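You operate a simulated robot arm through the tools that you are given. There is no shell and no other tool. Be economical: measure what you need, move in short steps, check, and stop when the job is done.

You are at the controls of a simulated two-armed robot. One attempt, no reset.

JOB
On the quilt, fold the towel in half, so that its two short edges meet.

Only the result counts: the job must be done as asked and must still hold three seconds after the hand-in. Knocking over, shifting, dropping, spilling or breaking anything else fails it. Flat cloth is picked up by pressing the open fingertips on it (5 to 10 N) and closing them slowly along it; thin cloth reads only 2 to 8 mm in the jaws.

ROBOT AND FRAMES
Two 7-joint arms with two-finger parallel grippers on one trunk, on a base that drives. Base frame: it is fixed to the floor where the robot stands at the start and does not move with it; the origin is under the middle of the robot, x ahead of it, y to its left, z up. Readings come in mm, degrees, newtons and seconds.
The left shoulder is at the start at [70, 134, 980], the right one opposite. Places, roughly: quilt [1300, 0, 700]. Payload 1.57 kg a hand.
The tool frame of a hand sits at the grasp point between the pads (the TCP): z along the fingers, y along the line on which they close. The tips reach 30 mm beyond it. Largest opening 80 mm; finger width 17, thickness 12; the body of the gripper, 40 by 82 mm, starts 80 mm behind the TCP.
Orientation is that of the tool frame in the base frame, as a unit quaternion [x, y, z, w]. With the fingers straight down and closing along the base's y, the tool's x points along the base's -x, its y along +y and its z along -z.

CONTROLS
- The arms move only by the tool arm_command. It takes "left_commands", "right_commands" or both (then of equal length, played together; a hand with none holds still); each is a list that holds one entry, the list of rows, each a list of 6 numbers: the shift along the base's x, y, z in mm, then the turn, a rotation vector about the base's x, y, z in degrees. In form: [[[dx, dy, dz, wx, wy, wz], ...]]. A call has 1 to 8 rows; each row shifts and turns the commanded pose from where the row before left it. "left_hand" and "right_hand" are, for a hand that has rows, the closure, from 0 (fully open) to 1 (shut), set as the call begins (left out, the last holds). Each row takes 0.2 s and may step no farther than 50 mm and 8.6 degrees from the row before; otherwise, or with a gripper value out of range, the whole call is refused. Where a pose cannot be reached the arm comes as near as it can. A force on the tool above 40 N (or 10 N above the force at the start of the call, whichever is more), or a blocked arm, ends the call early, and 0.2 s more pass. Each finger travels about 153 mm/s and halts on what it meets, pressing with about 24 N; the grip force reading is that of the motor and also rises with nothing between the fingers. The clock runs only during rows and for 0.2 s after the last one: add rows that do not move to give the fingers time. The reply holds the time, the measured pose of the TCP, the force on the tool along the base axes, the opening and the grip force, in the units named above and with some noise, with the torque about the TCP (base axes, N m) and any sound that the robot's microphone picked up.
- Cameras (640 x 400 px; columns grow to the right, rows downward): "scene" is now at [131.7, 6.7, 1197.1]; the picture's right is [0.09, -1.00, 0.00], its down [-0.68, -0.06, -0.73] and it looks along [0.73, 0.06, -0.68] (base axes); focal length 276 px, centre (320, 200). "left" rides on the left gripper at [72, 7, -122] in its tool frame; the picture's right is [-0.09, 1.00, 0.00], its down [-0.84, -0.08, -0.54] and it looks along [-0.54, -0.05, 0.84] (tool axes); focal length 238 px, centre (320, 200). "right" rides on the right gripper at [72, -7, -122] in its tool frame; the picture's right is [0.09, 1.00, 0.00], its down [-0.84, 0.08, -0.54] and it looks along [-0.54, 0.05, 0.84] (tool axes); focal length 238 px, centre (320, 200). There is no depth. A picture from a camera that has moved, and an enlarged one, comes with that camera's place and axes in the base frame and with its lens.
- get_image(camera): a new picture of that camera. The clock stands still meanwhile.
- move_column(by): slides the trunk up (or, below 0, down) by that many mm; the arms and the scene camera ride with it, the base frame stays. It gives what a move gives, with no picture.
- drive_base(legs): drives the robot by 1 to 6 legs, each [ahead, left, turn to the left] in mm, mm and degrees, along the robot's own axes; the way and the turn of a leg run together, so that a leg with both is an arc; at most 1500 mm and 180 degrees a leg. The arms and the cameras ride along, it lands a little off, and it stops where it bumps. It gives what a move gives.
- aim_head(pan, tilt): turns the head with the scene camera to pan (to the left, within 86 degrees either way) and tilt (down, from -29 to 69), counted from straight ahead of the robot. It gives what a move gives.
- enlarge(camera, box): a new picture of the part [left, top, right, bottom] of that camera's present view, enlarged. The clock stands still meanwhile.
- job_done(): hands the job in; it is judged then, once.

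Go step by step. Nothing tells you exact positions but the pictures and the camera data: compare them with the known pose of the tool, close in by small moves and look again before you grip or let go. The budget is 120 turns and 100 pictures, counting those below and the enlarged ones. Unless the task says otherwise, let go and move clear before handing in, and close with one line.

The tools are called after "Emit:" as a command line: name --argument value ..., lists and objects as JSON in quotes. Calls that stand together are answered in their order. arm_command: Moves the arms, as the interface text tells. Its arguments: {"type":"object","properties":{"left_commands":{"type":"array","items":{"type":"array","items":{"type":"array","items":{"type":"number"}}}},"left_hand":{"type":"number"},"right_commands":{"type":"array","items":{"type":"array","items":{"type":"array","items":{"type":"number"}}}},"right_hand":{"type":"number"}},"required":[]} The other tools are called the same way: move_column (by) slides the trunk up or down; drive_base (legs) drives the base; aim_head (pan, tilt) turns the head that bears the scene camera; get_image (camera) takes a picture; enlarge (camera, box) takes an enlarged picture of a part of a camera's view; job_done () hands the job in.

At the start:

```text
time: 0.0
left_eef_pos: [450.8, 162.6, 949.9]
left_tcp_rot: [-0.001, 1.0, 0.001, 0.0]
left_contact_force: [0.5, -0.3, 0.0]
left_torque: [0.01, -0.01, -0.01]
left_opening: 80.0
left_finger_force: 0.1
right_eef_pos: [480.7, -222.7, 849.1]
right_tcp_rot: [-0.001, 1.0, 0.0, 0.0]
right_contact_force: [-0.2, -0.4, -0.8]
right_torque: [0.01, 0.0, -0.02]
right_opening: 80.2
right_finger_force: 0.0
trunk travel left (down, up): [-550.0, 390.0]
robot x, y, heading: [5.1, -4.2, -0.1]
head pan, tilt: [4.9, 42.9]
```

scene: 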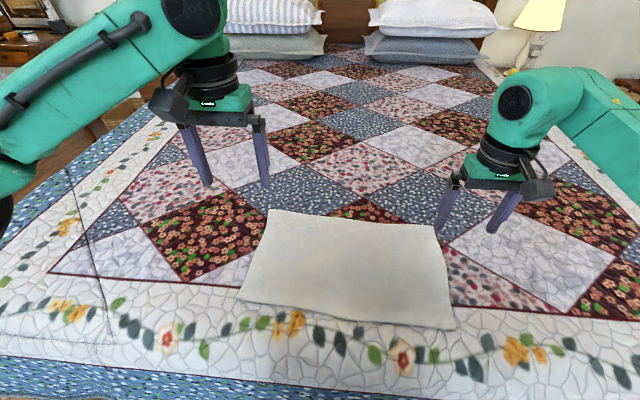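
right: 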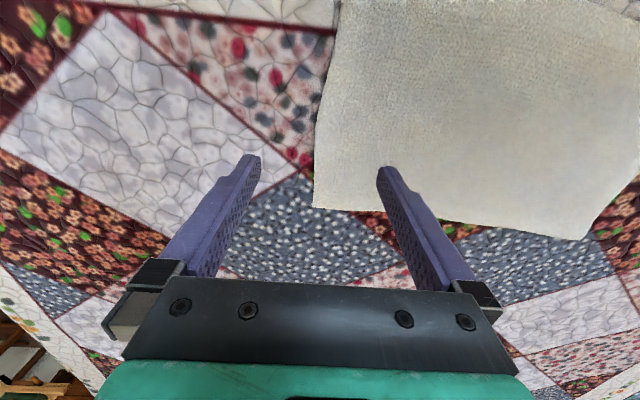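
left: 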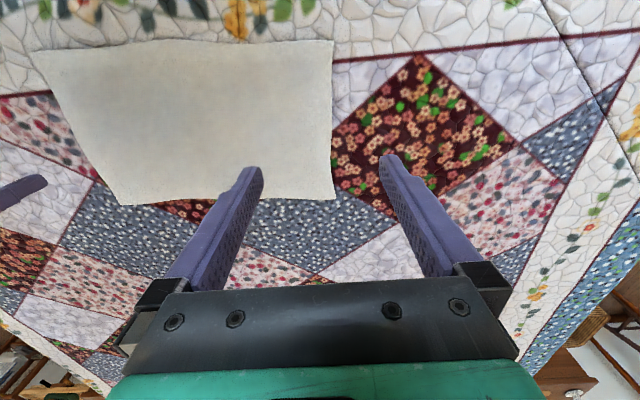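

The towel lies flat in front of the robot. I put its corners at about far-left (620,175), far-right (599,-234), near-right (354,-216) and near-left (374,184), so the short edges are the left and right ones. I plan to grip the right edge with both hands (left hand far corner, right hand near corner), so I'll first turn the robot to the right.

Emit:
drive_base --legs '[[0, 0, -20], [0, 0, -18]]'

Emit:
aim_head --pan 30 --tilt 48

Emit:
get_image --camera "scene"

```text
time: 2.5
left_eef_pos: [450.2, -118.2, 948.5]
left_tcp_rot: [0.308, 0.951, 0.0, 0.0]
left_contact_force: [-0.3, 0.4, -1.1]
left_torque: [-0.01, -0.05, 0.02]
left_opening: 80.1
left_finger_force: 0.0
right_eef_pos: [249.9, -448.4, 847.7]
right_tcp_rot: [0.307, 0.952, 0.0, 0.001]
right_contact_force: [-0.3, -0.2, 0.0]
right_torque: [0.01, -0.05, 0.03]
right_opening: 79.9
right_finger_force: 0.1
trunk travel left (down, up): [-550.0, 390.0]
robot x, y, heading: [-8.9, 16.8, -35.8]
head pan, tilt: [4.9, 42.9]
```

```text
time: 3.4
left_eef_pos: [449.1, -119.2, 947.4]
left_tcp_rot: [0.307, 0.952, 0.0, 0.0]
left_contact_force: [0.4, -0.5, -0.3]
left_torque: [0.0, 0.0, -0.02]
left_opening: 80.2
left_finger_force: 0.0
right_eef_pos: [250.6, -449.7, 843.6]
right_tcp_rot: [0.306, 0.952, 0.0, -0.001]
right_contact_force: [0.1, -0.8, 0.2]
right_torque: [0.01, 0.0, -0.01]
right_opening: 79.7
right_finger_force: 0.2
trunk travel left (down, up): [-550.0, 390.0]
robot x, y, heading: [-5.8, 13.3, -35.8]
head pan, tilt: [30.0, 48.0]
```

```text
96 pictures are left
camera scene: at [107.1, -24.8, 1189.9], right [-0.1, -0.99, 0.0], down [-0.74, 0.08, -0.67], along [0.67, -0.07, -0.74], focal length 276 px, centre (320, 200)
```

scene: 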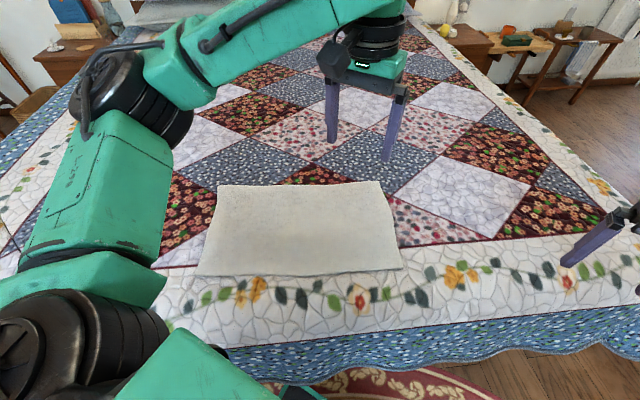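

The bed edge is at x≈250, and this view gives the same towel corners as before. I'll bring both hands above the right short edge at z≈800 and turn them so they close across that edge.

Emit:
arm_command --left_commands '[[[15.8, -12.9, -18.4, 0, 0, 4], [15.8, -12.9, -18.4, 0, 0, 4], [15.8, -12.9, -18.4, 0, 0, 4], [15.8, -12.9, -18.4, 0, 0, 4], [15.8, -12.9, -18.4, 0, 0, 4], [15.8, -12.9, -18.4, 0, 0, 4], [15.8, -12.9, -18.4, 0, 0, 4], [15.8, -12.9, -18.4, 0, 0, 4]]]' --right_commands '[[[16, 30.4, -5.5, 0, 0, 4], [16, 30.4, -5.5, 0, 0, 4], [16, 30.4, -5.5, 0, 0, 4], [16, 30.4, -5.5, 0, 0, 4], [16, 30.4, -5.5, 0, 0, 4], [16, 30.4, -5.5, 0, 0, 4], [16, 30.4, -5.5, 0, 0, 4], [16, 30.4, -5.5, 0, 0, 4]]]' --left_hand 0.375 --right_hand 0.375

Emit:
get_image --camera "scene"

Emit:
get_image --camera "left"

Emit:
get_image --camera "right"

```text
time: 5.2
left_eef_pos: [577.9, -222.6, 799.4]
left_tcp_rot: [0.035, 0.999, 0.0, 0.001]
left_contact_force: [-0.4, -0.6, -0.3]
left_torque: [0.02, -0.03, -0.02]
left_opening: 49.9
left_finger_force: 0.1
right_eef_pos: [375.4, -206.8, 799.1]
right_tcp_rot: [0.033, 0.999, 0.001, 0.0]
right_contact_force: [0.3, -0.3, -0.6]
right_torque: [-0.01, -0.02, 0.0]
right_opening: 50.1
right_finger_force: 0.0
trunk travel left (down, up): [-550.0, 390.0]
robot x, y, heading: [-8.7, 10.7, -35.8]
head pan, tilt: [30.0, 48.0]
```

```text
95 pictures are left
camera scene: at [107.0, -25.5, 1189.8], right [-0.1, -0.99, 0.0], down [-0.74, 0.08, -0.67], along [0.67, -0.07, -0.74], focal length 276 px, centre (320, 200)
```

scene: 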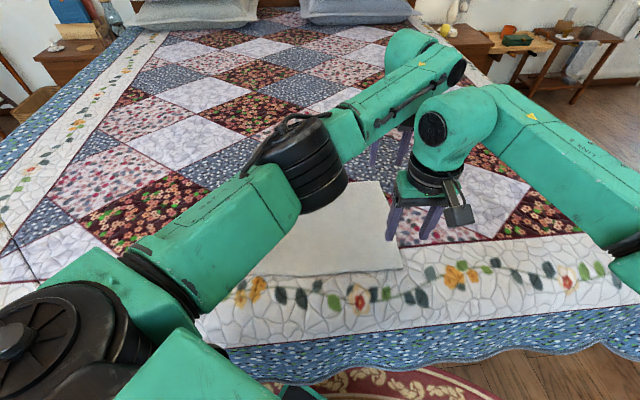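

```text
94 pictures are left
camera left: at [505.5, -211.5, 919.7], right [0.16, 0.99, 0.0], down [0.83, -0.14, 0.54], along [0.54, -0.09, -0.84], focal length 238 px, centre (320, 200)
```

left: 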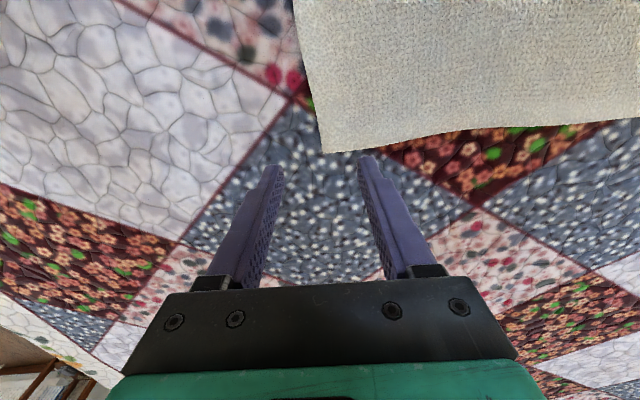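

```text
93 pictures are left
camera right: at [303.1, -209.2, 921.1], right [-0.03, 1.0, 0.0], down [0.84, 0.02, 0.54], along [0.54, 0.01, -0.84], focal length 238 px, centre (320, 200)
```

right: 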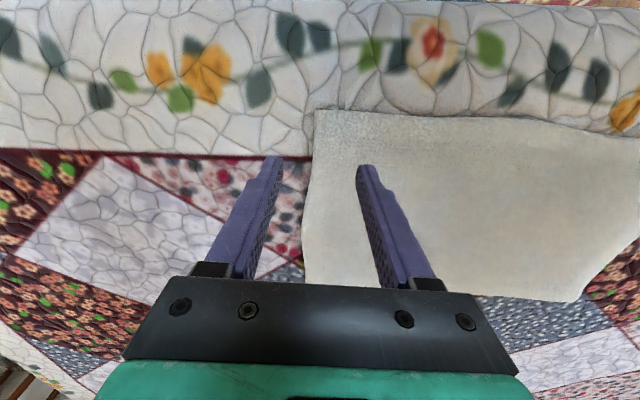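

From the wrist cameras, the near-right corner is at about (351,-213) and the far-right corner at about (593,-226). I'll centre each hand 10 mm inside the edge and go down to just above the cloth.

Emit:
arm_command --left_commands '[[[-8, 8.5, -20, 0, 0, 0], [0, 0, -20, 0, 0, 0], [0, 0, -15, 0, 0, 0], [0, 0, 0, 0, 0, 0]]]' --right_commands '[[[-1, 4, -20, 0, 0, 0], [0, 0, -20, 0, 0, 0], [0, 0, -15, 0, 0, 0], [0, 0, 0, 0, 0, 0]]]'

Emit:
get_image --camera "left"

Emit:
get_image --camera "right"

```text
time: 6.2
left_eef_pos: [567.8, -214.8, 745.1]
left_tcp_rot: [0.033, 0.999, 0.0, 0.0]
left_contact_force: [0.2, -0.5, 0.3]
left_torque: [0.0, 0.03, -0.01]
left_opening: 49.9
left_finger_force: 0.1
right_eef_pos: [376.4, -203.5, 745.5]
right_tcp_rot: [0.034, 0.999, 0.001, 0.001]
right_contact_force: [0.3, 0.2, 0.5]
right_torque: [0.01, -0.01, -0.02]
right_opening: 50.0
right_finger_force: 0.1
trunk travel left (down, up): [-550.0, 390.0]
robot x, y, heading: [-9.8, 16.6, -36.1]
head pan, tilt: [30.0, 48.0]
```

```text
92 pictures are left
camera left: at [496.8, -203.7, 865.8], right [0.16, 0.99, 0.0], down [0.83, -0.13, 0.54], along [0.54, -0.09, -0.84], focal length 238 px, centre (320, 200)
```

left: 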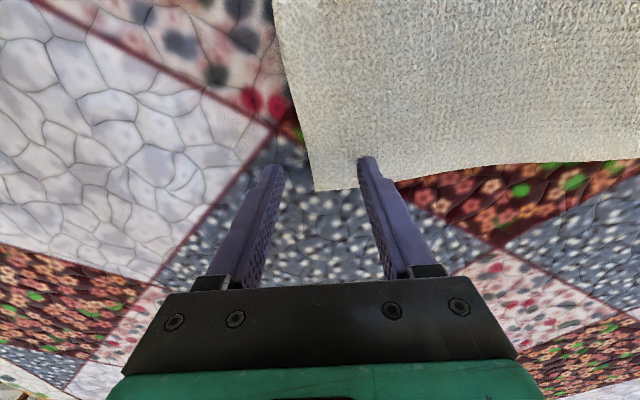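

```text
91 pictures are left
camera right: at [303.9, -204.5, 867.3], right [-0.03, 1.0, 0.0], down [0.84, 0.02, 0.54], along [0.54, 0.01, -0.84], focal length 238 px, centre (320, 200)
```

right: 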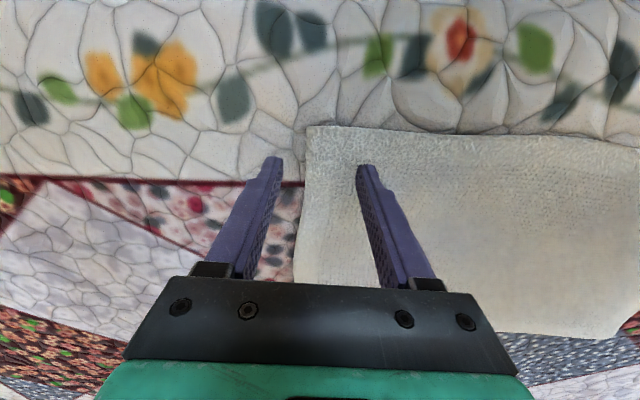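

Both hands sit over the edge as planned, so I'll lower them in small steps until they touch.

Emit:
arm_command --left_commands '[[[0, 0, -5, 0, 0, 0], [0, 0, -4, 0, 0, 0], [0, 0, 0, 0, 0, 0]]]' --right_commands '[[[0, 0, -5, 0, 0, 0], [0, 0, -4, 0, 0, 0], [0, 0, 0, 0, 0, 0]]]'

```text
time: 7.0
left_eef_pos: [568.6, -214.7, 734.6]
left_tcp_rot: [0.033, 0.999, 0.0, 0.0]
left_contact_force: [0.5, -0.2, 1.2]
left_torque: [-0.02, -0.01, 0.0]
left_opening: 49.8
left_finger_force: 0.0
right_eef_pos: [376.0, -201.1, 735.1]
right_tcp_rot: [0.034, 0.999, 0.001, 0.0]
right_contact_force: [0.2, 0.4, 0.9]
right_torque: [0.01, -0.02, 0.03]
right_opening: 49.7
right_finger_force: 0.1
trunk travel left (down, up): [-550.0, 390.0]
robot x, y, heading: [-10.4, 14.5, -36.1]
head pan, tilt: [30.0, 48.0]
```

Emit:
arm_command --left_commands '[[[0, 0, -3, 0, 0, 0], [0, 0, 0, 0, 0, 0]]]' --right_commands '[[[0, 0, -3, 0, 0, 0], [0, 0, 0, 0, 0, 0]]]'

```text
time: 7.6
left_eef_pos: [568.3, -214.6, 732.2]
left_tcp_rot: [0.034, 0.999, -0.001, 0.002]
left_contact_force: [2.7, -0.5, 6.3]
left_torque: [0.23, -0.12, -0.07]
left_opening: 50.0
left_finger_force: 0.0
right_eef_pos: [375.9, -202.5, 732.8]
right_tcp_rot: [0.034, 0.999, 0.0, 0.0]
right_contact_force: [1.7, -0.5, 2.6]
right_torque: [0.07, -0.03, -0.01]
right_opening: 49.1
right_finger_force: 0.1
trunk travel left (down, up): [-550.0, 390.0]
robot x, y, heading: [-7.3, 14.3, -35.7]
head pan, tilt: [30.0, 48.0]
```

Touch is at a TCP height of about 732. I'll press the right hand a little more, then close both hands slowly.

Emit:
arm_command --left_commands '[[[0, 0, -0.5, 0, 0, 0], [0, 0, 0, 0, 0, 0]]]' --right_commands '[[[0, 0, -2, 0, 0, 0], [0, 0, 0, 0, 0, 0]]]'

Emit:
arm_command --left_commands '[[[0, 0, 0, 0, 0, 0]]]' --right_commands '[[[0, 0, 0, 0, 0, 0]]]' --left_hand 0.5 --right_hand 0.5

Emit:
arm_command --left_commands '[[[0, 0, 0, 0, 0, 0]]]' --right_commands '[[[0, 0, 0, 0, 0, 0]]]' --left_hand 0.62 --right_hand 0.62

Emit:
get_image --camera "left"

Emit:
get_image --camera "right"

```text
time: 8.2
left_eef_pos: [568.9, -212.4, 733.7]
left_tcp_rot: [0.033, 0.999, -0.001, 0.002]
left_contact_force: [5.1, -1.0, 8.3]
left_torque: [0.27, -0.22, -0.15]
left_opening: 49.4
left_finger_force: 0.1
right_eef_pos: [375.9, -202.1, 733.8]
right_tcp_rot: [0.033, 0.999, -0.001, 0.001]
right_contact_force: [5.1, -1.9, 15.0]
right_torque: [0.34, -0.11, -0.09]
right_opening: 47.7
right_finger_force: 0.0
trunk travel left (down, up): [-550.0, 390.0]
robot x, y, heading: [-8.5, 14.6, -35.9]
head pan, tilt: [30.0, 48.0]
```

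```text
time: 8.6
left_eef_pos: [566.7, -212.7, 732.9]
left_tcp_rot: [0.033, 0.999, 0.0, 0.002]
left_contact_force: [3.0, 5.7, 9.4]
left_torque: [0.36, -0.12, -0.06]
left_opening: 44.6
left_finger_force: 2.8
right_eef_pos: [376.6, -199.2, 732.3]
right_tcp_rot: [0.033, 0.999, 0.0, 0.001]
right_contact_force: [7.0, 3.0, 14.0]
right_torque: [0.47, -0.24, -0.19]
right_opening: 43.6
right_finger_force: 1.9
trunk travel left (down, up): [-550.0, 390.0]
robot x, y, heading: [-6.8, 13.7, -36.0]
head pan, tilt: [30.0, 48.0]
```

```text
time: 9.0
left_eef_pos: [565.5, -213.7, 733.4]
left_tcp_rot: [0.034, 0.999, -0.001, 0.002]
left_contact_force: [2.6, -0.6, 4.8]
left_torque: [0.08, -0.15, -0.04]
left_opening: 30.5
left_finger_force: 0.5
right_eef_pos: [374.5, -200.2, 732.2]
right_tcp_rot: [0.033, 0.999, 0.0, 0.001]
right_contact_force: [0.4, 8.3, 15.4]
right_torque: [0.57, -0.08, -0.01]
right_opening: 29.2
right_finger_force: 5.1
trunk travel left (down, up): [-550.0, 390.0]
robot x, y, heading: [-9.8, 11.3, -35.9]
head pan, tilt: [30.0, 48.0]
```

```text
90 pictures are left
camera left: at [494.6, -202.2, 854.1], right [0.16, 0.99, 0.0], down [0.83, -0.13, 0.54], along [0.54, -0.09, -0.84], focal length 238 px, centre (320, 200)
```

left: 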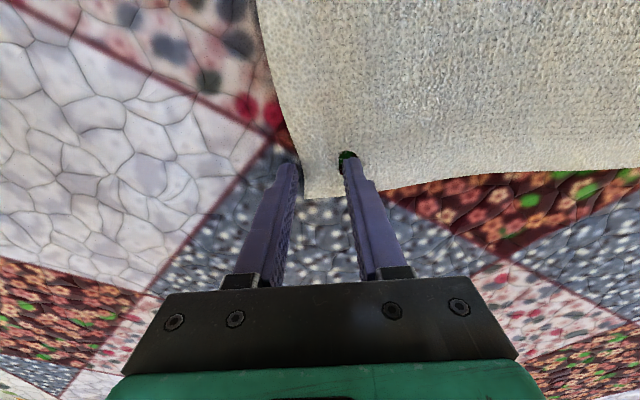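

```text
89 pictures are left
camera right: at [302.3, -202.3, 854.1], right [-0.03, 1.0, 0.0], down [0.84, 0.02, 0.54], along [0.54, 0.02, -0.84], focal length 238 px, centre (320, 200)
```

right: 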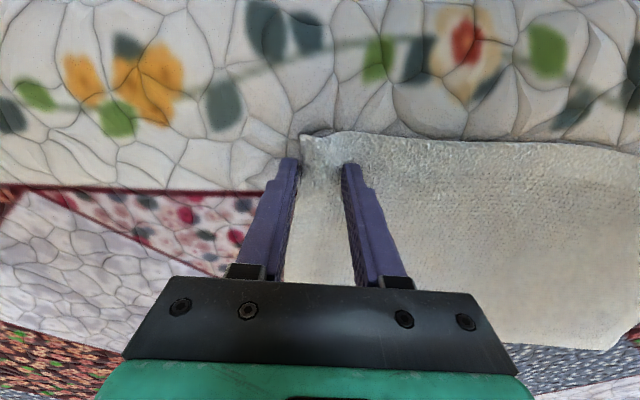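

The outer fingers are at the edge and the cloth lies between the pads. I'll keep closing slowly.

Emit:
arm_command --left_commands '[[[0, 0, -1, 0, 0, 0]]]' --right_commands '[[[0, 0, 0, 0, 0, 0]]]' --left_hand 0.75 --right_hand 0.75

Emit:
arm_command --left_commands '[[[0, 0, 0, 0, 0, 0]]]' --right_commands '[[[0, 0, 0, 0, 0, 0]]]' --left_hand 0.87 --right_hand 0.87

Emit:
arm_command --left_commands '[[[0, 0, 0, 0, 0, 0], [0, 0, 0, 0, 0, 0]]]' --right_commands '[[[0, 0, 0, 0, 0, 0], [0, 0, 0, 0, 0, 0]]]' --left_hand 1 --right_hand 1

Emit:
get_image --camera "left"

Emit:
get_image --camera "right"

```text
time: 9.4
left_eef_pos: [566.3, -214.0, 733.5]
left_tcp_rot: [0.034, 0.999, -0.001, 0.002]
left_contact_force: [0.4, -0.9, 8.4]
left_torque: [0.05, -0.05, -0.01]
left_opening: 19.7
left_finger_force: 0.0
right_eef_pos: [374.9, -203.6, 732.3]
right_tcp_rot: [0.034, 0.999, -0.001, 0.001]
right_contact_force: [-1.4, -3.8, 17.8]
right_torque: [0.16, -0.01, 0.04]
right_opening: 18.1
right_finger_force: 0.0
trunk travel left (down, up): [-550.0, 390.0]
robot x, y, heading: [-15.4, 14.8, -35.5]
head pan, tilt: [30.0, 48.0]
```

```text
time: 9.8
left_eef_pos: [566.7, -214.2, 733.2]
left_tcp_rot: [0.033, 0.999, -0.001, 0.002]
left_contact_force: [1.7, -2.0, 7.8]
left_torque: [0.12, -0.1, -0.01]
left_opening: 9.9
left_finger_force: 0.2
right_eef_pos: [375.0, -201.0, 732.6]
right_tcp_rot: [0.034, 0.999, 0.0, 0.002]
right_contact_force: [-0.6, 2.3, 14.5]
right_torque: [0.22, 0.0, 0.01]
right_opening: 12.5
right_finger_force: 1.2
trunk travel left (down, up): [-550.0, 390.0]
robot x, y, heading: [-9.8, 16.3, -35.9]
head pan, tilt: [30.0, 48.0]
```

```text
time: 10.4
left_eef_pos: [566.0, -212.0, 733.7]
left_tcp_rot: [0.033, 0.999, -0.001, 0.002]
left_contact_force: [-0.4, 3.8, 10.6]
left_torque: [0.22, 0.03, 0.02]
left_opening: 4.7
left_finger_force: 24.3
right_eef_pos: [375.2, -199.0, 732.9]
right_tcp_rot: [0.033, 0.999, -0.001, 0.002]
right_contact_force: [-0.5, 7.4, 12.4]
right_torque: [0.3, 0.0, 0.0]
right_opening: 4.7
right_finger_force: 24.2
trunk travel left (down, up): [-550.0, 390.0]
robot x, y, heading: [-10.7, 16.1, -35.9]
head pan, tilt: [30.0, 48.0]
```

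```text
88 pictures are left
camera left: at [494.8, -200.0, 853.7], right [0.16, 0.99, 0.0], down [0.83, -0.13, 0.54], along [0.54, -0.09, -0.84], focal length 238 px, centre (320, 200)
```

left: 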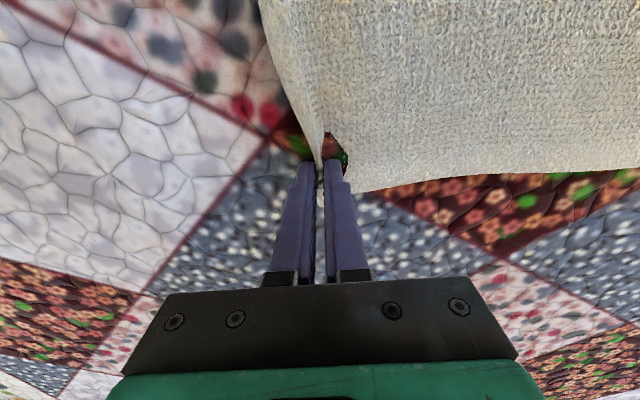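

```text
87 pictures are left
camera right: at [302.3, -200.6, 854.2], right [-0.03, 1.0, 0.0], down [0.84, 0.02, 0.54], along [0.54, 0.01, -0.84], focal length 238 px, centre (320, 200)
```

right: 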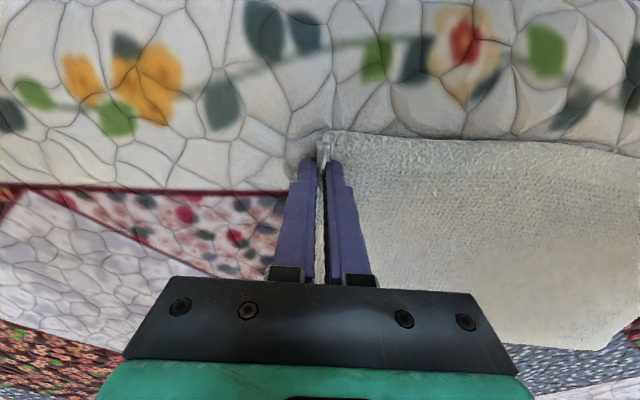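

Both jaws read 4.7 mm at full grip force, which fits cloth. I'll do a test lift.

Emit:
arm_command --left_commands '[[[0, 0, 12, 0, 0, 0], [0, 5, 15, 0, 0, 0], [0, 5, 15, 0, 0, 0], [0, 5, 15, 0, 0, 0]]]' --right_commands '[[[0, 0, 12, 0, 0, 0], [0, 5, 15, 0, 0, 0], [0, 5, 15, 0, 0, 0], [0, 5, 15, 0, 0, 0]]]'

Emit:
get_image --camera "left"

Emit:
get_image --camera "right"

Emit:
get_image --camera "scene"

```text
time: 11.4
left_eef_pos: [568.9, -198.7, 787.1]
left_tcp_rot: [0.034, 0.999, 0.001, -0.001]
left_contact_force: [-1.0, -0.5, -0.3]
left_torque: [-0.04, 0.02, -0.04]
left_opening: 4.4
left_finger_force: 23.9
right_eef_pos: [376.5, -185.2, 787.8]
right_tcp_rot: [0.033, 0.999, 0.0, 0.0]
right_contact_force: [0.7, 0.3, -0.1]
right_torque: [-0.04, -0.02, 0.03]
right_opening: 4.4
right_finger_force: 23.1
trunk travel left (down, up): [-550.0, 390.0]
robot x, y, heading: [-9.2, 13.4, -35.7]
head pan, tilt: [30.0, 48.0]
```

```text
86 pictures are left
camera left: at [496.9, -186.2, 908.2], right [0.16, 0.99, 0.0], down [0.83, -0.13, 0.54], along [0.54, -0.09, -0.84], focal length 238 px, centre (320, 200)
```

left: 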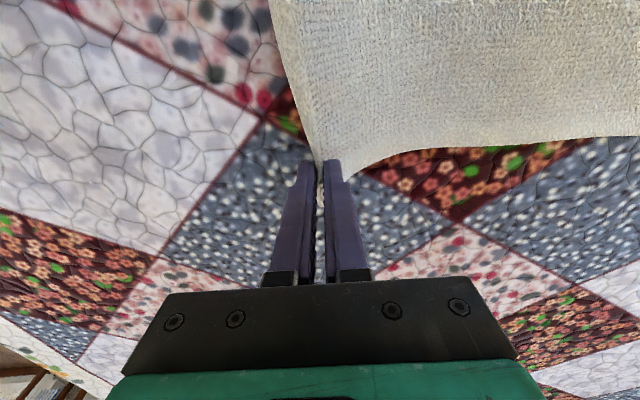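

```text
85 pictures are left
camera right: at [303.5, -186.6, 909.2], right [-0.03, 1.0, 0.0], down [0.84, 0.02, 0.54], along [0.54, 0.01, -0.84], focal length 238 px, centre (320, 200)
```

right: 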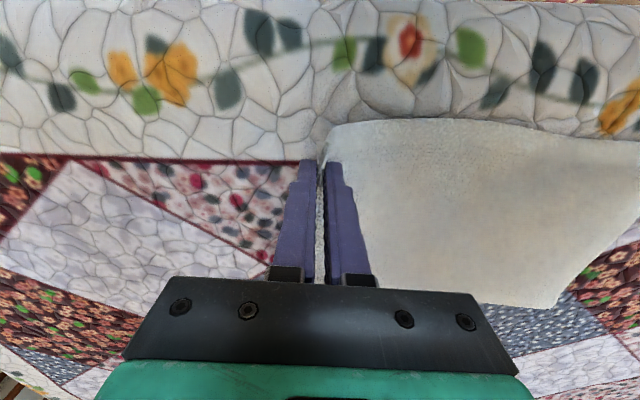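

```text
84 pictures are left
camera scene: at [106.6, -24.0, 1189.9], right [-0.1, -0.99, 0.0], down [-0.74, 0.08, -0.67], along [0.67, -0.07, -0.74], focal length 276 px, centre (320, 200)
```

scene: 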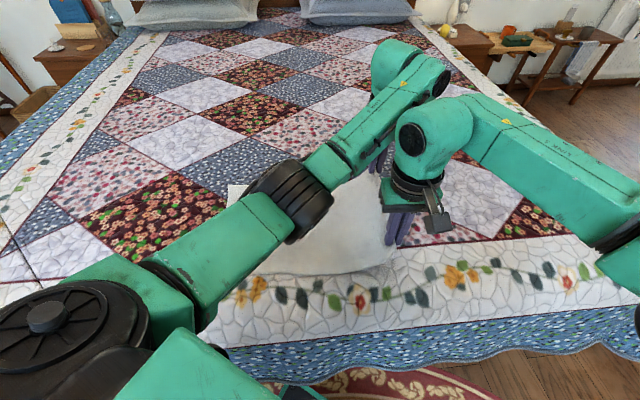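

Both corners are held with the edge inside the jaws. Before driving the robot left along the bed to carry the edge over, I'll check that the floor there is clear.

Emit:
aim_head --pan 86 --tilt 40

Emit:
get_image --camera "scene"

```text
time: 12.6
left_eef_pos: [568.6, -198.6, 786.4]
left_tcp_rot: [0.033, 0.999, 0.0, 0.0]
left_contact_force: [0.4, -0.5, -1.5]
left_torque: [0.01, 0.03, 0.03]
left_opening: 4.8
left_finger_force: 23.8
right_eef_pos: [375.4, -184.3, 786.8]
right_tcp_rot: [0.032, 0.999, 0.0, -0.001]
right_contact_force: [0.3, 0.0, 0.0]
right_torque: [-0.05, 0.01, 0.02]
right_opening: 4.6
right_finger_force: 24.0
trunk travel left (down, up): [-550.0, 390.0]
robot x, y, heading: [-10.5, 13.4, -35.8]
head pan, tilt: [85.9, 40.0]
```

```text
83 pictures are left
camera scene: at [83.3, 48.4, 1201.3], right [0.77, -0.64, 0.0], down [-0.41, -0.49, -0.77], along [0.49, 0.59, -0.64], focal length 276 px, centre (320, 200)
```

scene: 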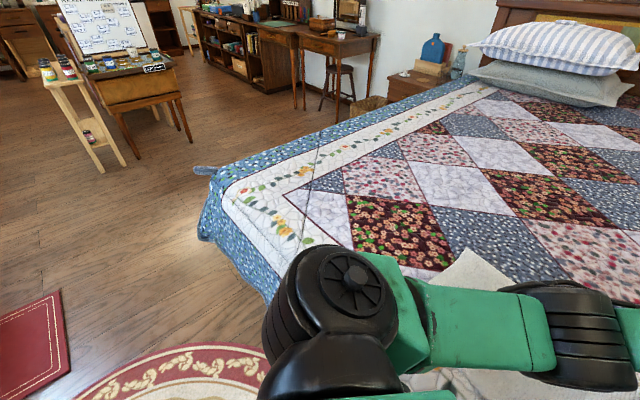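

The floor to the left is clear. I'll raise the edge and bring it toward the crease, then drive.

Emit:
arm_command --left_commands '[[[0, 12, 18, 0, 0, 0], [0, 12, 18, 0, 0, 0], [0, 12, 18, 0, 0, 0], [0, 12, 16, 0, 0, 0], [0, 12, 10, 0, 0, 0]]]' --right_commands '[[[0, 12, 18, 0, 0, 0], [0, 12, 18, 0, 0, 0], [0, 12, 18, 0, 0, 0], [0, 12, 16, 0, 0, 0], [0, 12, 10, 0, 0, 0]]]'

Emit:
drive_base --legs '[[-106, 146, 0]]'

Emit:
aim_head --pan 40 --tilt 50

Emit:
get_image --camera "scene"

Emit:
get_image --camera "left"

Emit:
get_image --camera "right"

```text
time: 13.8
left_eef_pos: [568.2, -137.6, 866.9]
left_tcp_rot: [0.033, 0.999, 0.001, -0.001]
left_contact_force: [-0.7, 0.3, 0.1]
left_torque: [-0.04, 0.02, -0.02]
left_opening: 4.9
left_finger_force: 23.8
right_eef_pos: [377.5, -126.1, 868.2]
right_tcp_rot: [0.033, 0.999, -0.001, 0.001]
right_contact_force: [0.7, -0.3, -0.4]
right_torque: [-0.07, 0.01, 0.02]
right_opening: 4.2
right_finger_force: 24.3
trunk travel left (down, up): [-550.0, 390.0]
robot x, y, heading: [-9.9, 11.3, -35.8]
head pan, tilt: [85.9, 40.0]
```

```text
time: 15.3
left_eef_pos: [565.9, 40.8, 867.4]
left_tcp_rot: [0.034, 0.999, 0.001, 0.0]
left_contact_force: [-0.5, 1.0, 0.0]
left_torque: [-0.02, 0.0, -0.01]
left_opening: 4.6
left_finger_force: 23.7
right_eef_pos: [375.5, 54.2, 868.4]
right_tcp_rot: [0.034, 0.999, 0.0, 0.0]
right_contact_force: [-0.3, 0.1, -0.1]
right_torque: [-0.05, 0.02, 0.0]
right_opening: 4.3
right_finger_force: 23.8
trunk travel left (down, up): [-550.0, 390.0]
robot x, y, heading: [-13.9, 191.3, -35.6]
head pan, tilt: [85.9, 40.0]
```

```text
time: 16.5
left_eef_pos: [566.0, 41.6, 864.6]
left_tcp_rot: [0.034, 0.999, 0.0, 0.0]
left_contact_force: [0.1, 0.1, 0.9]
left_torque: [0.02, -0.02, -0.02]
left_opening: 4.5
left_finger_force: 23.7
right_eef_pos: [376.4, 53.4, 864.4]
right_tcp_rot: [0.033, 0.999, 0.0, 0.0]
right_contact_force: [-0.5, -0.1, 0.0]
right_torque: [-0.04, 0.02, 0.01]
right_opening: 4.6
right_finger_force: 23.8
trunk travel left (down, up): [-550.0, 390.0]
robot x, y, heading: [-12.9, 192.9, -36.1]
head pan, tilt: [40.0, 50.0]
```

```text
82 pictures are left
camera scene: at [103.7, 169.9, 1187.1], right [0.07, -1.0, 0.0], down [-0.76, -0.05, -0.64], along [0.64, 0.05, -0.77], focal length 276 px, centre (320, 200)
```

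scene: 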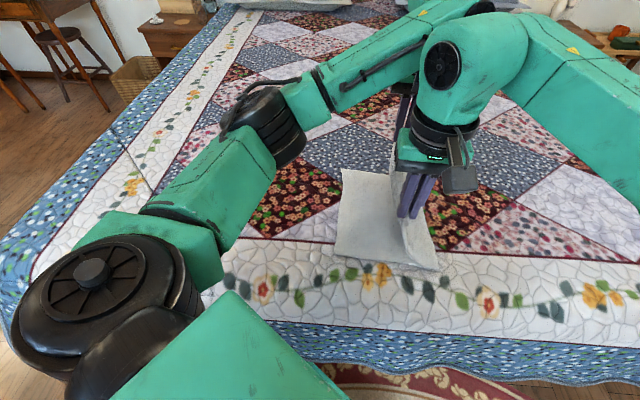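

```text
81 pictures are left
camera left: at [494.9, 52.7, 985.4], right [0.16, 0.99, 0.0], down [0.83, -0.13, 0.54], along [0.53, -0.09, -0.84], focal length 238 px, centre (320, 200)
```

left: 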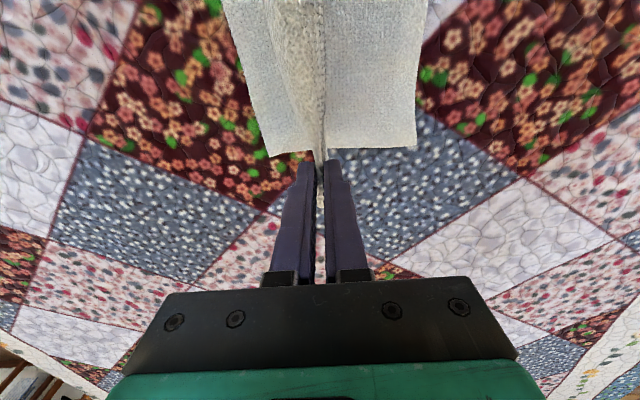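

```text
80 pictures are left
camera right: at [303.9, 52.2, 986.5], right [-0.02, 1.0, 0.0], down [0.84, 0.02, 0.54], along [0.54, 0.01, -0.84], focal length 238 px, centre (320, 200)
```

right: 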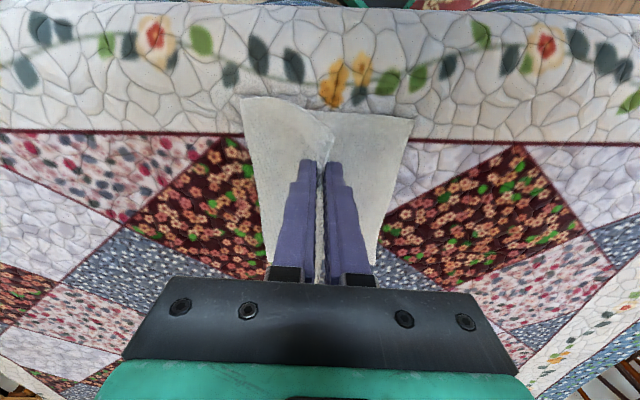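

The fold is going well. The lower layer's left edge now runs from about (371,161) to (612,152). I'll move partway there and lean the hands with palms to the left, so the gripped edge will lie down outward.

Emit:
arm_command --left_commands '[[[0, 10, -4, -8, 0, 0], [0, 10, -4, -8, 0, 0], [0, 10, -4, -8, 0, 0], [0, 10, -4, -8, 0, 0], [0, 10, -4, -8, 0, 0], [0, 0, 0, 0, 0, 0]]]' --right_commands '[[[0, 10, -4, -8, 0, 0], [0, 10, -4, -8, 0, 0], [0, 10, -4, -8, 0, 0], [0, 10, -4, -8, 0, 0], [0, 10, -4, -8, 0, 0], [0, 0, 0, 0, 0, 0]]]'

Emit:
get_image --camera "left"

Emit:
get_image --camera "right"

Emit:
get_image --camera "scene"

```text
time: 17.9
left_eef_pos: [566.5, 89.2, 845.0]
left_tcp_rot: [0.033, 0.939, -0.342, 0.01]
left_contact_force: [-15.3, -1.8, 0.9]
left_torque: [0.02, 0.3, -0.22]
left_opening: 3.9
left_finger_force: 23.6
right_eef_pos: [364.1, 69.9, 847.0]
right_tcp_rot: [0.033, 0.961, -0.275, 0.01]
right_contact_force: [15.2, 1.1, -0.4]
right_torque: [0.09, -0.32, 0.27]
right_opening: 4.4
right_finger_force: 24.3
right hand out of reach, approached as far as the arm can: row 4, 5
trunk travel left (down, up): [-550.0, 390.0]
robot x, y, heading: [-11.6, 196.3, -35.8]
head pan, tilt: [40.0, 50.0]
```

```text
79 pictures are left
camera left: at [495.0, 176.9, 930.0], right [0.16, 0.76, -0.64], down [0.83, 0.24, 0.5], along [0.53, -0.61, -0.59], focal length 238 px, centre (320, 200)
```

left: 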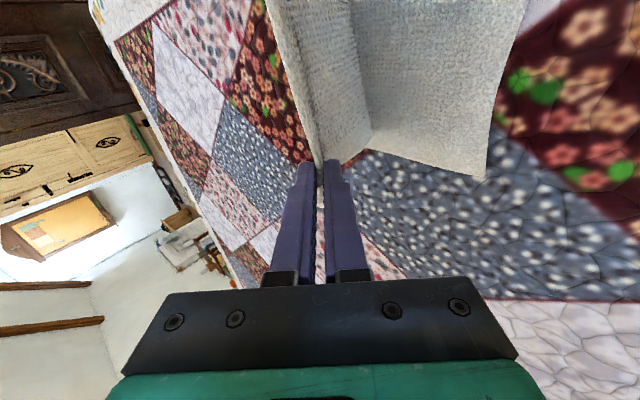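

```text
78 pictures are left
camera right: at [292.6, 134.3, 950.6], right [-0.02, 0.85, -0.53], down [0.84, 0.3, 0.45], along [0.54, -0.43, -0.72], focal length 238 px, centre (320, 200)
```

right: 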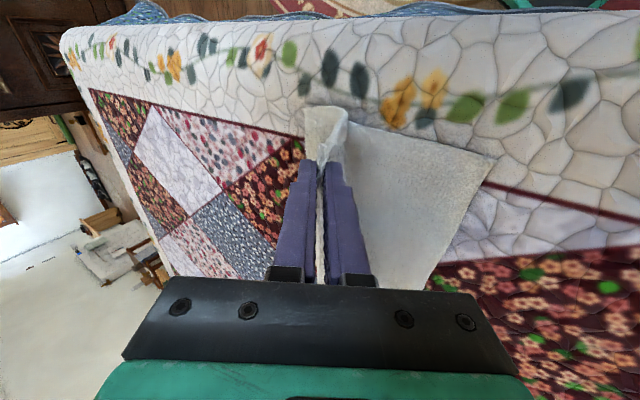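

```text
77 pictures are left
camera scene: at [103.6, 169.1, 1187.1], right [0.07, -1.0, 0.0], down [-0.76, -0.05, -0.64], along [0.64, 0.05, -0.77], focal length 276 px, centre (320, 200)
```

scene: 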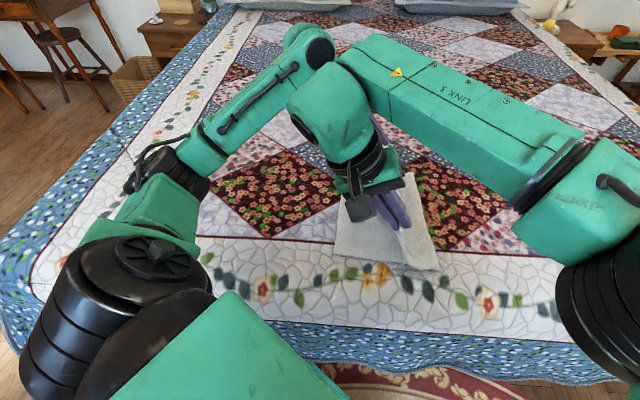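

The right arm hit its reach limit, which spread the hands by 12 mm and pulled the cloth taut. I'll drive the base further left to bring the hands back into good reach.

Emit:
drive_base --legs '[[-35, 49, 0]]'

Emit:
arm_command --right_commands '[[[3, -1, 0, 0, 0, 0], [3, -1, 0, 0, 0, 0], [3, -1, 0, 0, 0, 0], [3, -1, 0, 0, 0, 0]]]'

```text
time: 18.8
left_eef_pos: [566.9, 151.5, 846.3]
left_tcp_rot: [0.032, 0.939, -0.343, 0.01]
left_contact_force: [-17.4, -2.1, -0.6]
left_torque: [0.01, 0.35, -0.27]
left_opening: 4.3
left_finger_force: 24.6
right_eef_pos: [363.6, 133.0, 847.3]
right_tcp_rot: [0.032, 0.961, -0.275, 0.01]
right_contact_force: [18.3, 1.4, -0.1]
right_torque: [0.06, -0.38, 0.3]
right_opening: 4.6
right_finger_force: 23.8
trunk travel left (down, up): [-550.0, 390.0]
robot x, y, heading: [-14.9, 253.2, -35.9]
head pan, tilt: [40.0, 50.0]
```

```text
time: 19.8
left_eef_pos: [567.1, 151.0, 843.7]
left_tcp_rot: [0.033, 0.939, -0.343, 0.011]
left_contact_force: [-1.6, -0.1, 0.0]
left_torque: [0.05, 0.03, -0.01]
left_opening: 4.4
left_finger_force: 24.1
right_eef_pos: [374.2, 122.3, 845.0]
right_tcp_rot: [0.033, 0.961, -0.275, 0.01]
right_contact_force: [1.1, -0.1, -0.5]
right_torque: [0.07, -0.02, 0.02]
right_opening: 4.3
right_finger_force: 23.8
right hand out of reach, approached as far as the arm can: row 2
trunk travel left (down, up): [-550.0, 390.0]
robot x, y, heading: [-13.2, 251.0, -36.0]
head pan, tilt: [40.0, 50.0]
```

The tension is gone. I'll shift both hands right relative to the robot and then drive left by about the same amount, so the right arm gets working room.

Emit:
arm_command --left_commands '[[[0, -15, 0, 0, 0, 0], [0, -15, 0, 0, 0, 0], [0, -15, 0, 0, 0, 0], [0, -15, 0, 0, 0, 0]]]' --right_commands '[[[0, -8, 0, 0, 0, 0], [0, -8, 0, -2, 0, 0], [0, -8, 0, -3, 0, 0], [0, -8, 0, -3, 0, 0]]]'

Emit:
drive_base --legs '[[-35, 49, 0]]'

Emit:
get_image --camera "left"

Emit:
get_image --camera "right"

Emit:
get_image --camera "scene"

```text
time: 20.8
left_eef_pos: [566.9, 90.1, 841.5]
left_tcp_rot: [0.032, 0.939, -0.341, 0.012]
left_contact_force: [0.6, -1.2, 0.4]
left_torque: [0.05, 0.0, -0.01]
left_opening: 4.3
left_finger_force: 24.2
right_eef_pos: [375.1, 92.7, 844.2]
right_tcp_rot: [0.031, 0.939, -0.342, 0.012]
right_contact_force: [0.5, 0.0, 0.5]
right_torque: [0.08, -0.03, 0.0]
right_opening: 4.1
right_finger_force: 24.6
trunk travel left (down, up): [-550.0, 390.0]
robot x, y, heading: [-10.5, 253.3, -36.0]
head pan, tilt: [40.0, 50.0]
```

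```text
time: 21.8
left_eef_pos: [567.0, 149.9, 842.0]
left_tcp_rot: [0.032, 0.939, -0.342, 0.011]
left_contact_force: [-0.6, 0.2, -0.7]
left_torque: [0.07, -0.02, 0.01]
left_opening: 4.4
left_finger_force: 23.9
right_eef_pos: [375.8, 152.4, 845.2]
right_tcp_rot: [0.032, 0.939, -0.341, 0.013]
right_contact_force: [1.1, 0.5, 0.6]
right_torque: [0.02, -0.03, 0.03]
right_opening: 4.2
right_finger_force: 23.6
trunk travel left (down, up): [-550.0, 390.0]
robot x, y, heading: [-16.4, 313.3, -35.8]
head pan, tilt: [40.0, 50.0]
```

```text
76 pictures are left
camera left: at [496.2, 238.3, 926.4], right [0.16, 0.76, -0.64], down [0.83, 0.25, 0.5], along [0.53, -0.61, -0.59], focal length 238 px, centre (320, 200)
```

left: 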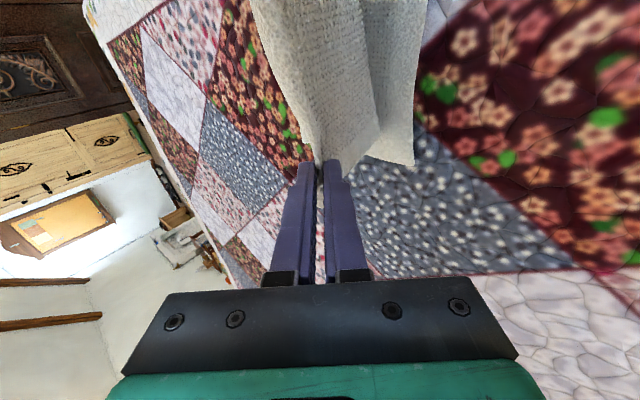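

```text
75 pictures are left
camera right: at [303.0, 230.2, 939.8], right [-0.02, 0.77, -0.64], down [0.84, 0.36, 0.4], along [0.54, -0.53, -0.65], focal length 238 px, centre (320, 200)
```

right: 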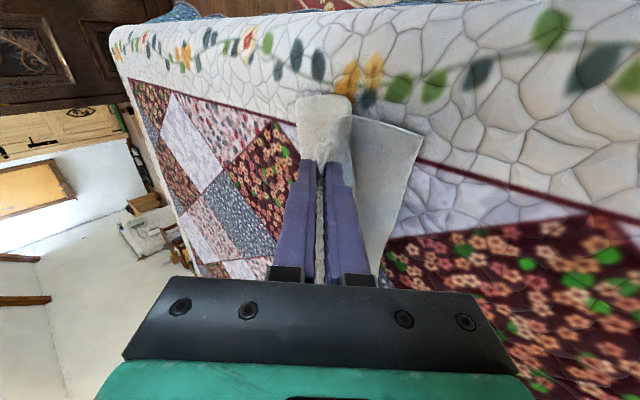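

```text
74 pictures are left
camera scene: at [104.1, 290.3, 1187.1], right [0.07, -1.0, 0.0], down [-0.76, -0.06, -0.64], along [0.64, 0.05, -0.77], focal length 276 px, centre (320, 200)
```

scene: 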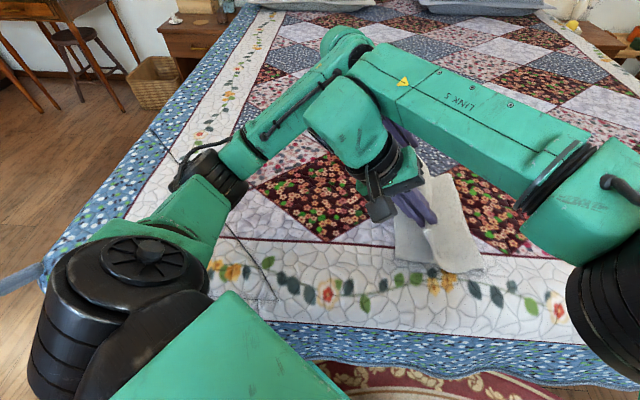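

The lower left edge is unchanged, running from about (372,163) to (611,152). Because the towel is slightly skewed, the carried corners also need about 20 mm in +x. I'll lower to just above the quilt while shifting.

Emit:
arm_command --left_commands '[[[4, 0, -16, 0, 0, 0], [4, 0, -16, 0, 0, 0], [4, 0, -16, 0, 0, 0], [4, 0, -16, 0, 0, 0], [4, 0, -16, 0, 0, 0], [0, 0, -5, 0, 0, 0]]]' --right_commands '[[[4, 1, -16, 0, 0, 0], [4, 1, -16, 0, 0, 0], [4, 1, -16, 0, 0, 0], [4, 1, -16, 0, 0, 0], [4, 1, -16, 0, 0, 0], [0, 1, -5, 0, 0, 0]]]'

Emit:
get_image --camera "left"

Emit:
get_image --camera "right"

```text
time: 23.2
left_eef_pos: [586.8, 150.1, 754.3]
left_tcp_rot: [0.033, 0.939, -0.343, 0.01]
left_contact_force: [-5.4, -0.4, -0.3]
left_torque: [0.05, 0.15, -0.06]
left_opening: 4.1
left_finger_force: 24.0
right_eef_pos: [391.4, 143.4, 761.9]
right_tcp_rot: [0.032, 0.939, -0.341, 0.013]
right_contact_force: [5.2, 0.7, -1.4]
right_torque: [0.04, -0.12, 0.08]
right_opening: 4.3
right_finger_force: 23.8
right hand out of reach, approached as far as the arm can: row 2, 4
trunk travel left (down, up): [-550.0, 390.0]
robot x, y, heading: [-12.7, 314.1, -35.5]
head pan, tilt: [40.0, 50.0]
```

```text
73 pictures are left
camera left: at [516.6, 237.6, 839.1], right [0.16, 0.76, -0.64], down [0.83, 0.24, 0.5], along [0.53, -0.61, -0.59], focal length 238 px, centre (320, 200)
```

left: 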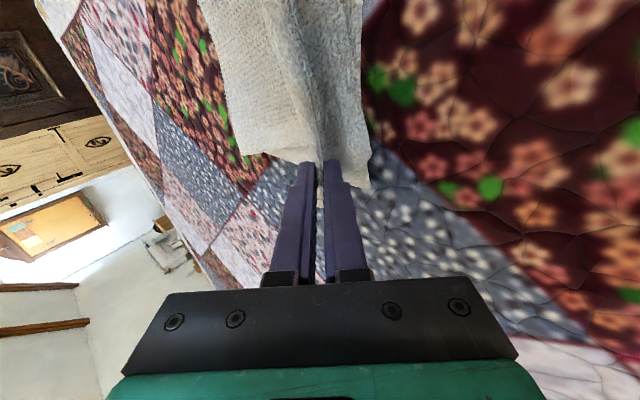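

```text
72 pictures are left
camera right: at [318.7, 219.6, 855.9], right [-0.02, 0.77, -0.64], down [0.84, 0.36, 0.4], along [0.54, -0.53, -0.65], focal length 238 px, centre (320, 200)
```

right: 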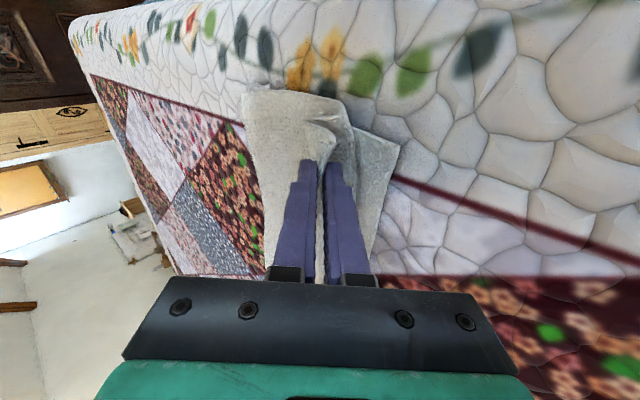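

The right wrist is at a joint limit with this much lean, so I'll take some of its tilt off and bring it to the target.

Emit:
arm_command --right_commands '[[[1, 0, 0, 5, 0, 0], [1, 0, 0, 5, 0, 0], [1, 2, 0, 5, 0, 0], [1, 3, 0, 0, 0, 0], [0, 4, -3, 0, 0, 0], [0, 0, 0, 0, 0, 0]]]'

Emit:
get_image --camera "right"

```text
time: 24.6
left_eef_pos: [588.0, 151.3, 755.1]
left_tcp_rot: [0.032, 0.939, -0.343, 0.011]
left_contact_force: [-0.7, 0.3, -0.2]
left_torque: [0.06, -0.01, 0.01]
left_opening: 4.6
left_finger_force: 24.3
right_eef_pos: [396.4, 151.3, 759.1]
right_tcp_rot: [0.034, 0.976, -0.216, 0.007]
right_contact_force: [-0.7, -0.6, -0.6]
right_torque: [-0.04, -0.01, 0.03]
right_opening: 4.4
right_finger_force: 24.3
trunk travel left (down, up): [-550.0, 390.0]
robot x, y, heading: [-13.1, 317.7, -35.8]
head pan, tilt: [40.0, 50.0]
```

```text
71 pictures are left
camera right: at [323.9, 201.9, 870.0], right [-0.02, 0.91, -0.42], down [0.84, 0.25, 0.48], along [0.54, -0.34, -0.77], focal length 238 px, centre (320, 200)
```

right: 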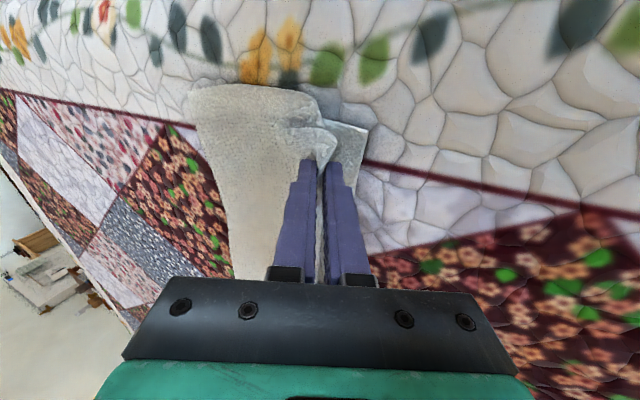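

Emit:
enlarge --camera "right" --box '[160, 60, 420, 222]'

Emit:
enlarge --camera "left" --box '[200, 0, 440, 300]'

```text
2.46 times, centred on (290, 141) of right
camera zoom: at [323.9, 201.9, 870.0], right [-0.02, 0.91, -0.42], down [0.84, 0.25, 0.48], along [0.54, -0.34, -0.77], focal length 587 px, centre (394, 345)
```

zoom: 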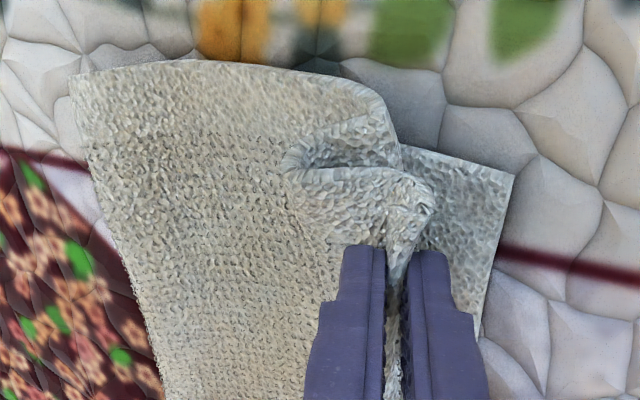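

```text
1.33 times, centred on (320, 150) of left
camera zoom: at [516.9, 237.8, 839.3], right [0.16, 0.76, -0.64], down [0.83, 0.25, 0.5], along [0.53, -0.61, -0.59], focal length 318 px, centre (320, 267)
```

zoom: 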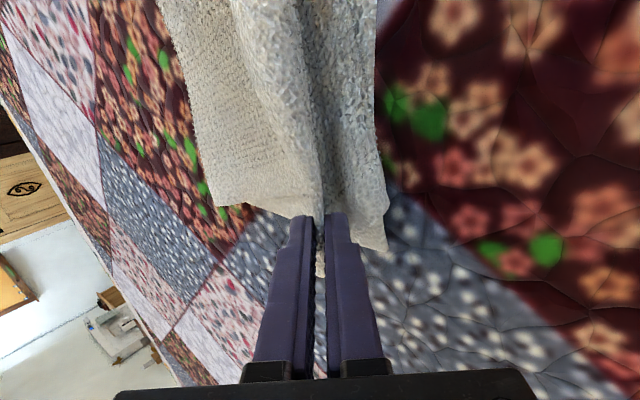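

The hands are placed. The near corner's flap curls a little beside the right fingers, and I may need to flatten it later. Next I'll lower until the cloth rests on the quilt.

Emit:
arm_command --left_commands '[[[0, 0, -6, 0, 0, 0], [0, 0, -4, 0, 0, 0], [0, 0, -3, 0, 0, 0], [0, 0, 0, 0, 0, 0]]]' --right_commands '[[[0, 1, -8, 0, 0, 0], [0, 1, -6, 0, 0, 0], [0, 0, -4, 0, 0, 0], [0, 0, 0, 0, 0, 0]]]'

```text
time: 25.6
left_eef_pos: [586.9, 149.8, 741.4]
left_tcp_rot: [0.032, 0.939, -0.342, 0.012]
left_contact_force: [0.4, 0.1, 1.9]
left_torque: [0.05, 0.01, 0.05]
left_opening: 4.0
left_finger_force: 24.0
right_eef_pos: [395.4, 154.1, 740.8]
right_tcp_rot: [0.034, 0.976, -0.216, 0.007]
right_contact_force: [0.2, -0.2, 0.3]
right_torque: [-0.08, -0.04, -0.01]
right_opening: 4.4
right_finger_force: 23.5
trunk travel left (down, up): [-550.0, 390.0]
robot x, y, heading: [-13.9, 313.5, -35.8]
head pan, tilt: [40.0, 50.0]
```

Emit:
arm_command --left_commands '[[[0, 0, -4, 0, 0, 0], [0, 0, 0, 0, 0, 0]]]' --right_commands '[[[0, 1, -4, 0, 0, 0], [0, 0, 0, 0, 0, 0]]]'

Emit:
get_image --camera "right"

Emit:
get_image --camera "left"

```text
time: 26.2
left_eef_pos: [587.1, 150.4, 738.8]
left_tcp_rot: [0.033, 0.938, -0.344, 0.012]
left_contact_force: [0.1, 0.8, 6.9]
left_torque: [-0.02, 0.01, 0.02]
left_opening: 4.6
left_finger_force: 23.5
right_eef_pos: [395.2, 156.1, 736.5]
right_tcp_rot: [0.035, 0.976, -0.216, 0.008]
right_contact_force: [2.7, -0.2, 1.5]
right_torque: [-0.08, -0.05, -0.06]
right_opening: 4.3
right_finger_force: 23.8
trunk travel left (down, up): [-550.0, 390.0]
robot x, y, heading: [-12.2, 313.4, -35.9]
head pan, tilt: [40.0, 50.0]
```

```text
68 pictures are left
camera right: at [322.7, 205.4, 848.4], right [-0.02, 0.91, -0.42], down [0.84, 0.25, 0.48], along [0.54, -0.34, -0.77], focal length 238 px, centre (320, 200)
```

right: 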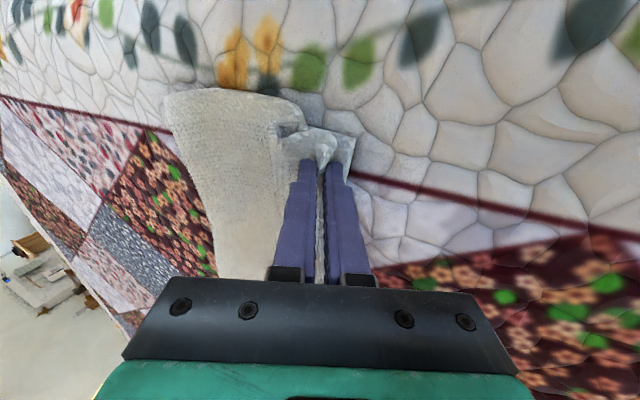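

```text
67 pictures are left
camera left: at [515.8, 238.2, 823.4], right [0.16, 0.75, -0.64], down [0.83, 0.25, 0.5], along [0.54, -0.61, -0.59], focal length 238 px, centre (320, 200)
```

left: 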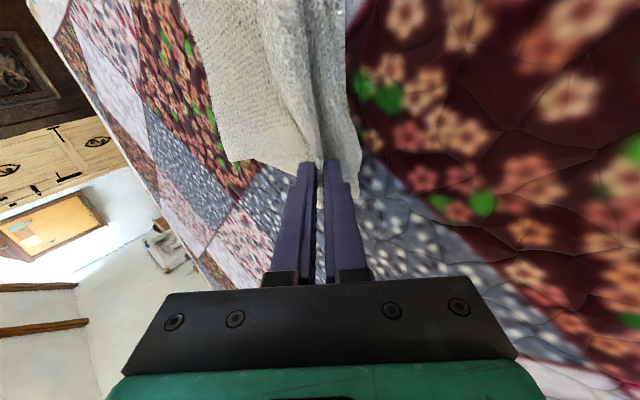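

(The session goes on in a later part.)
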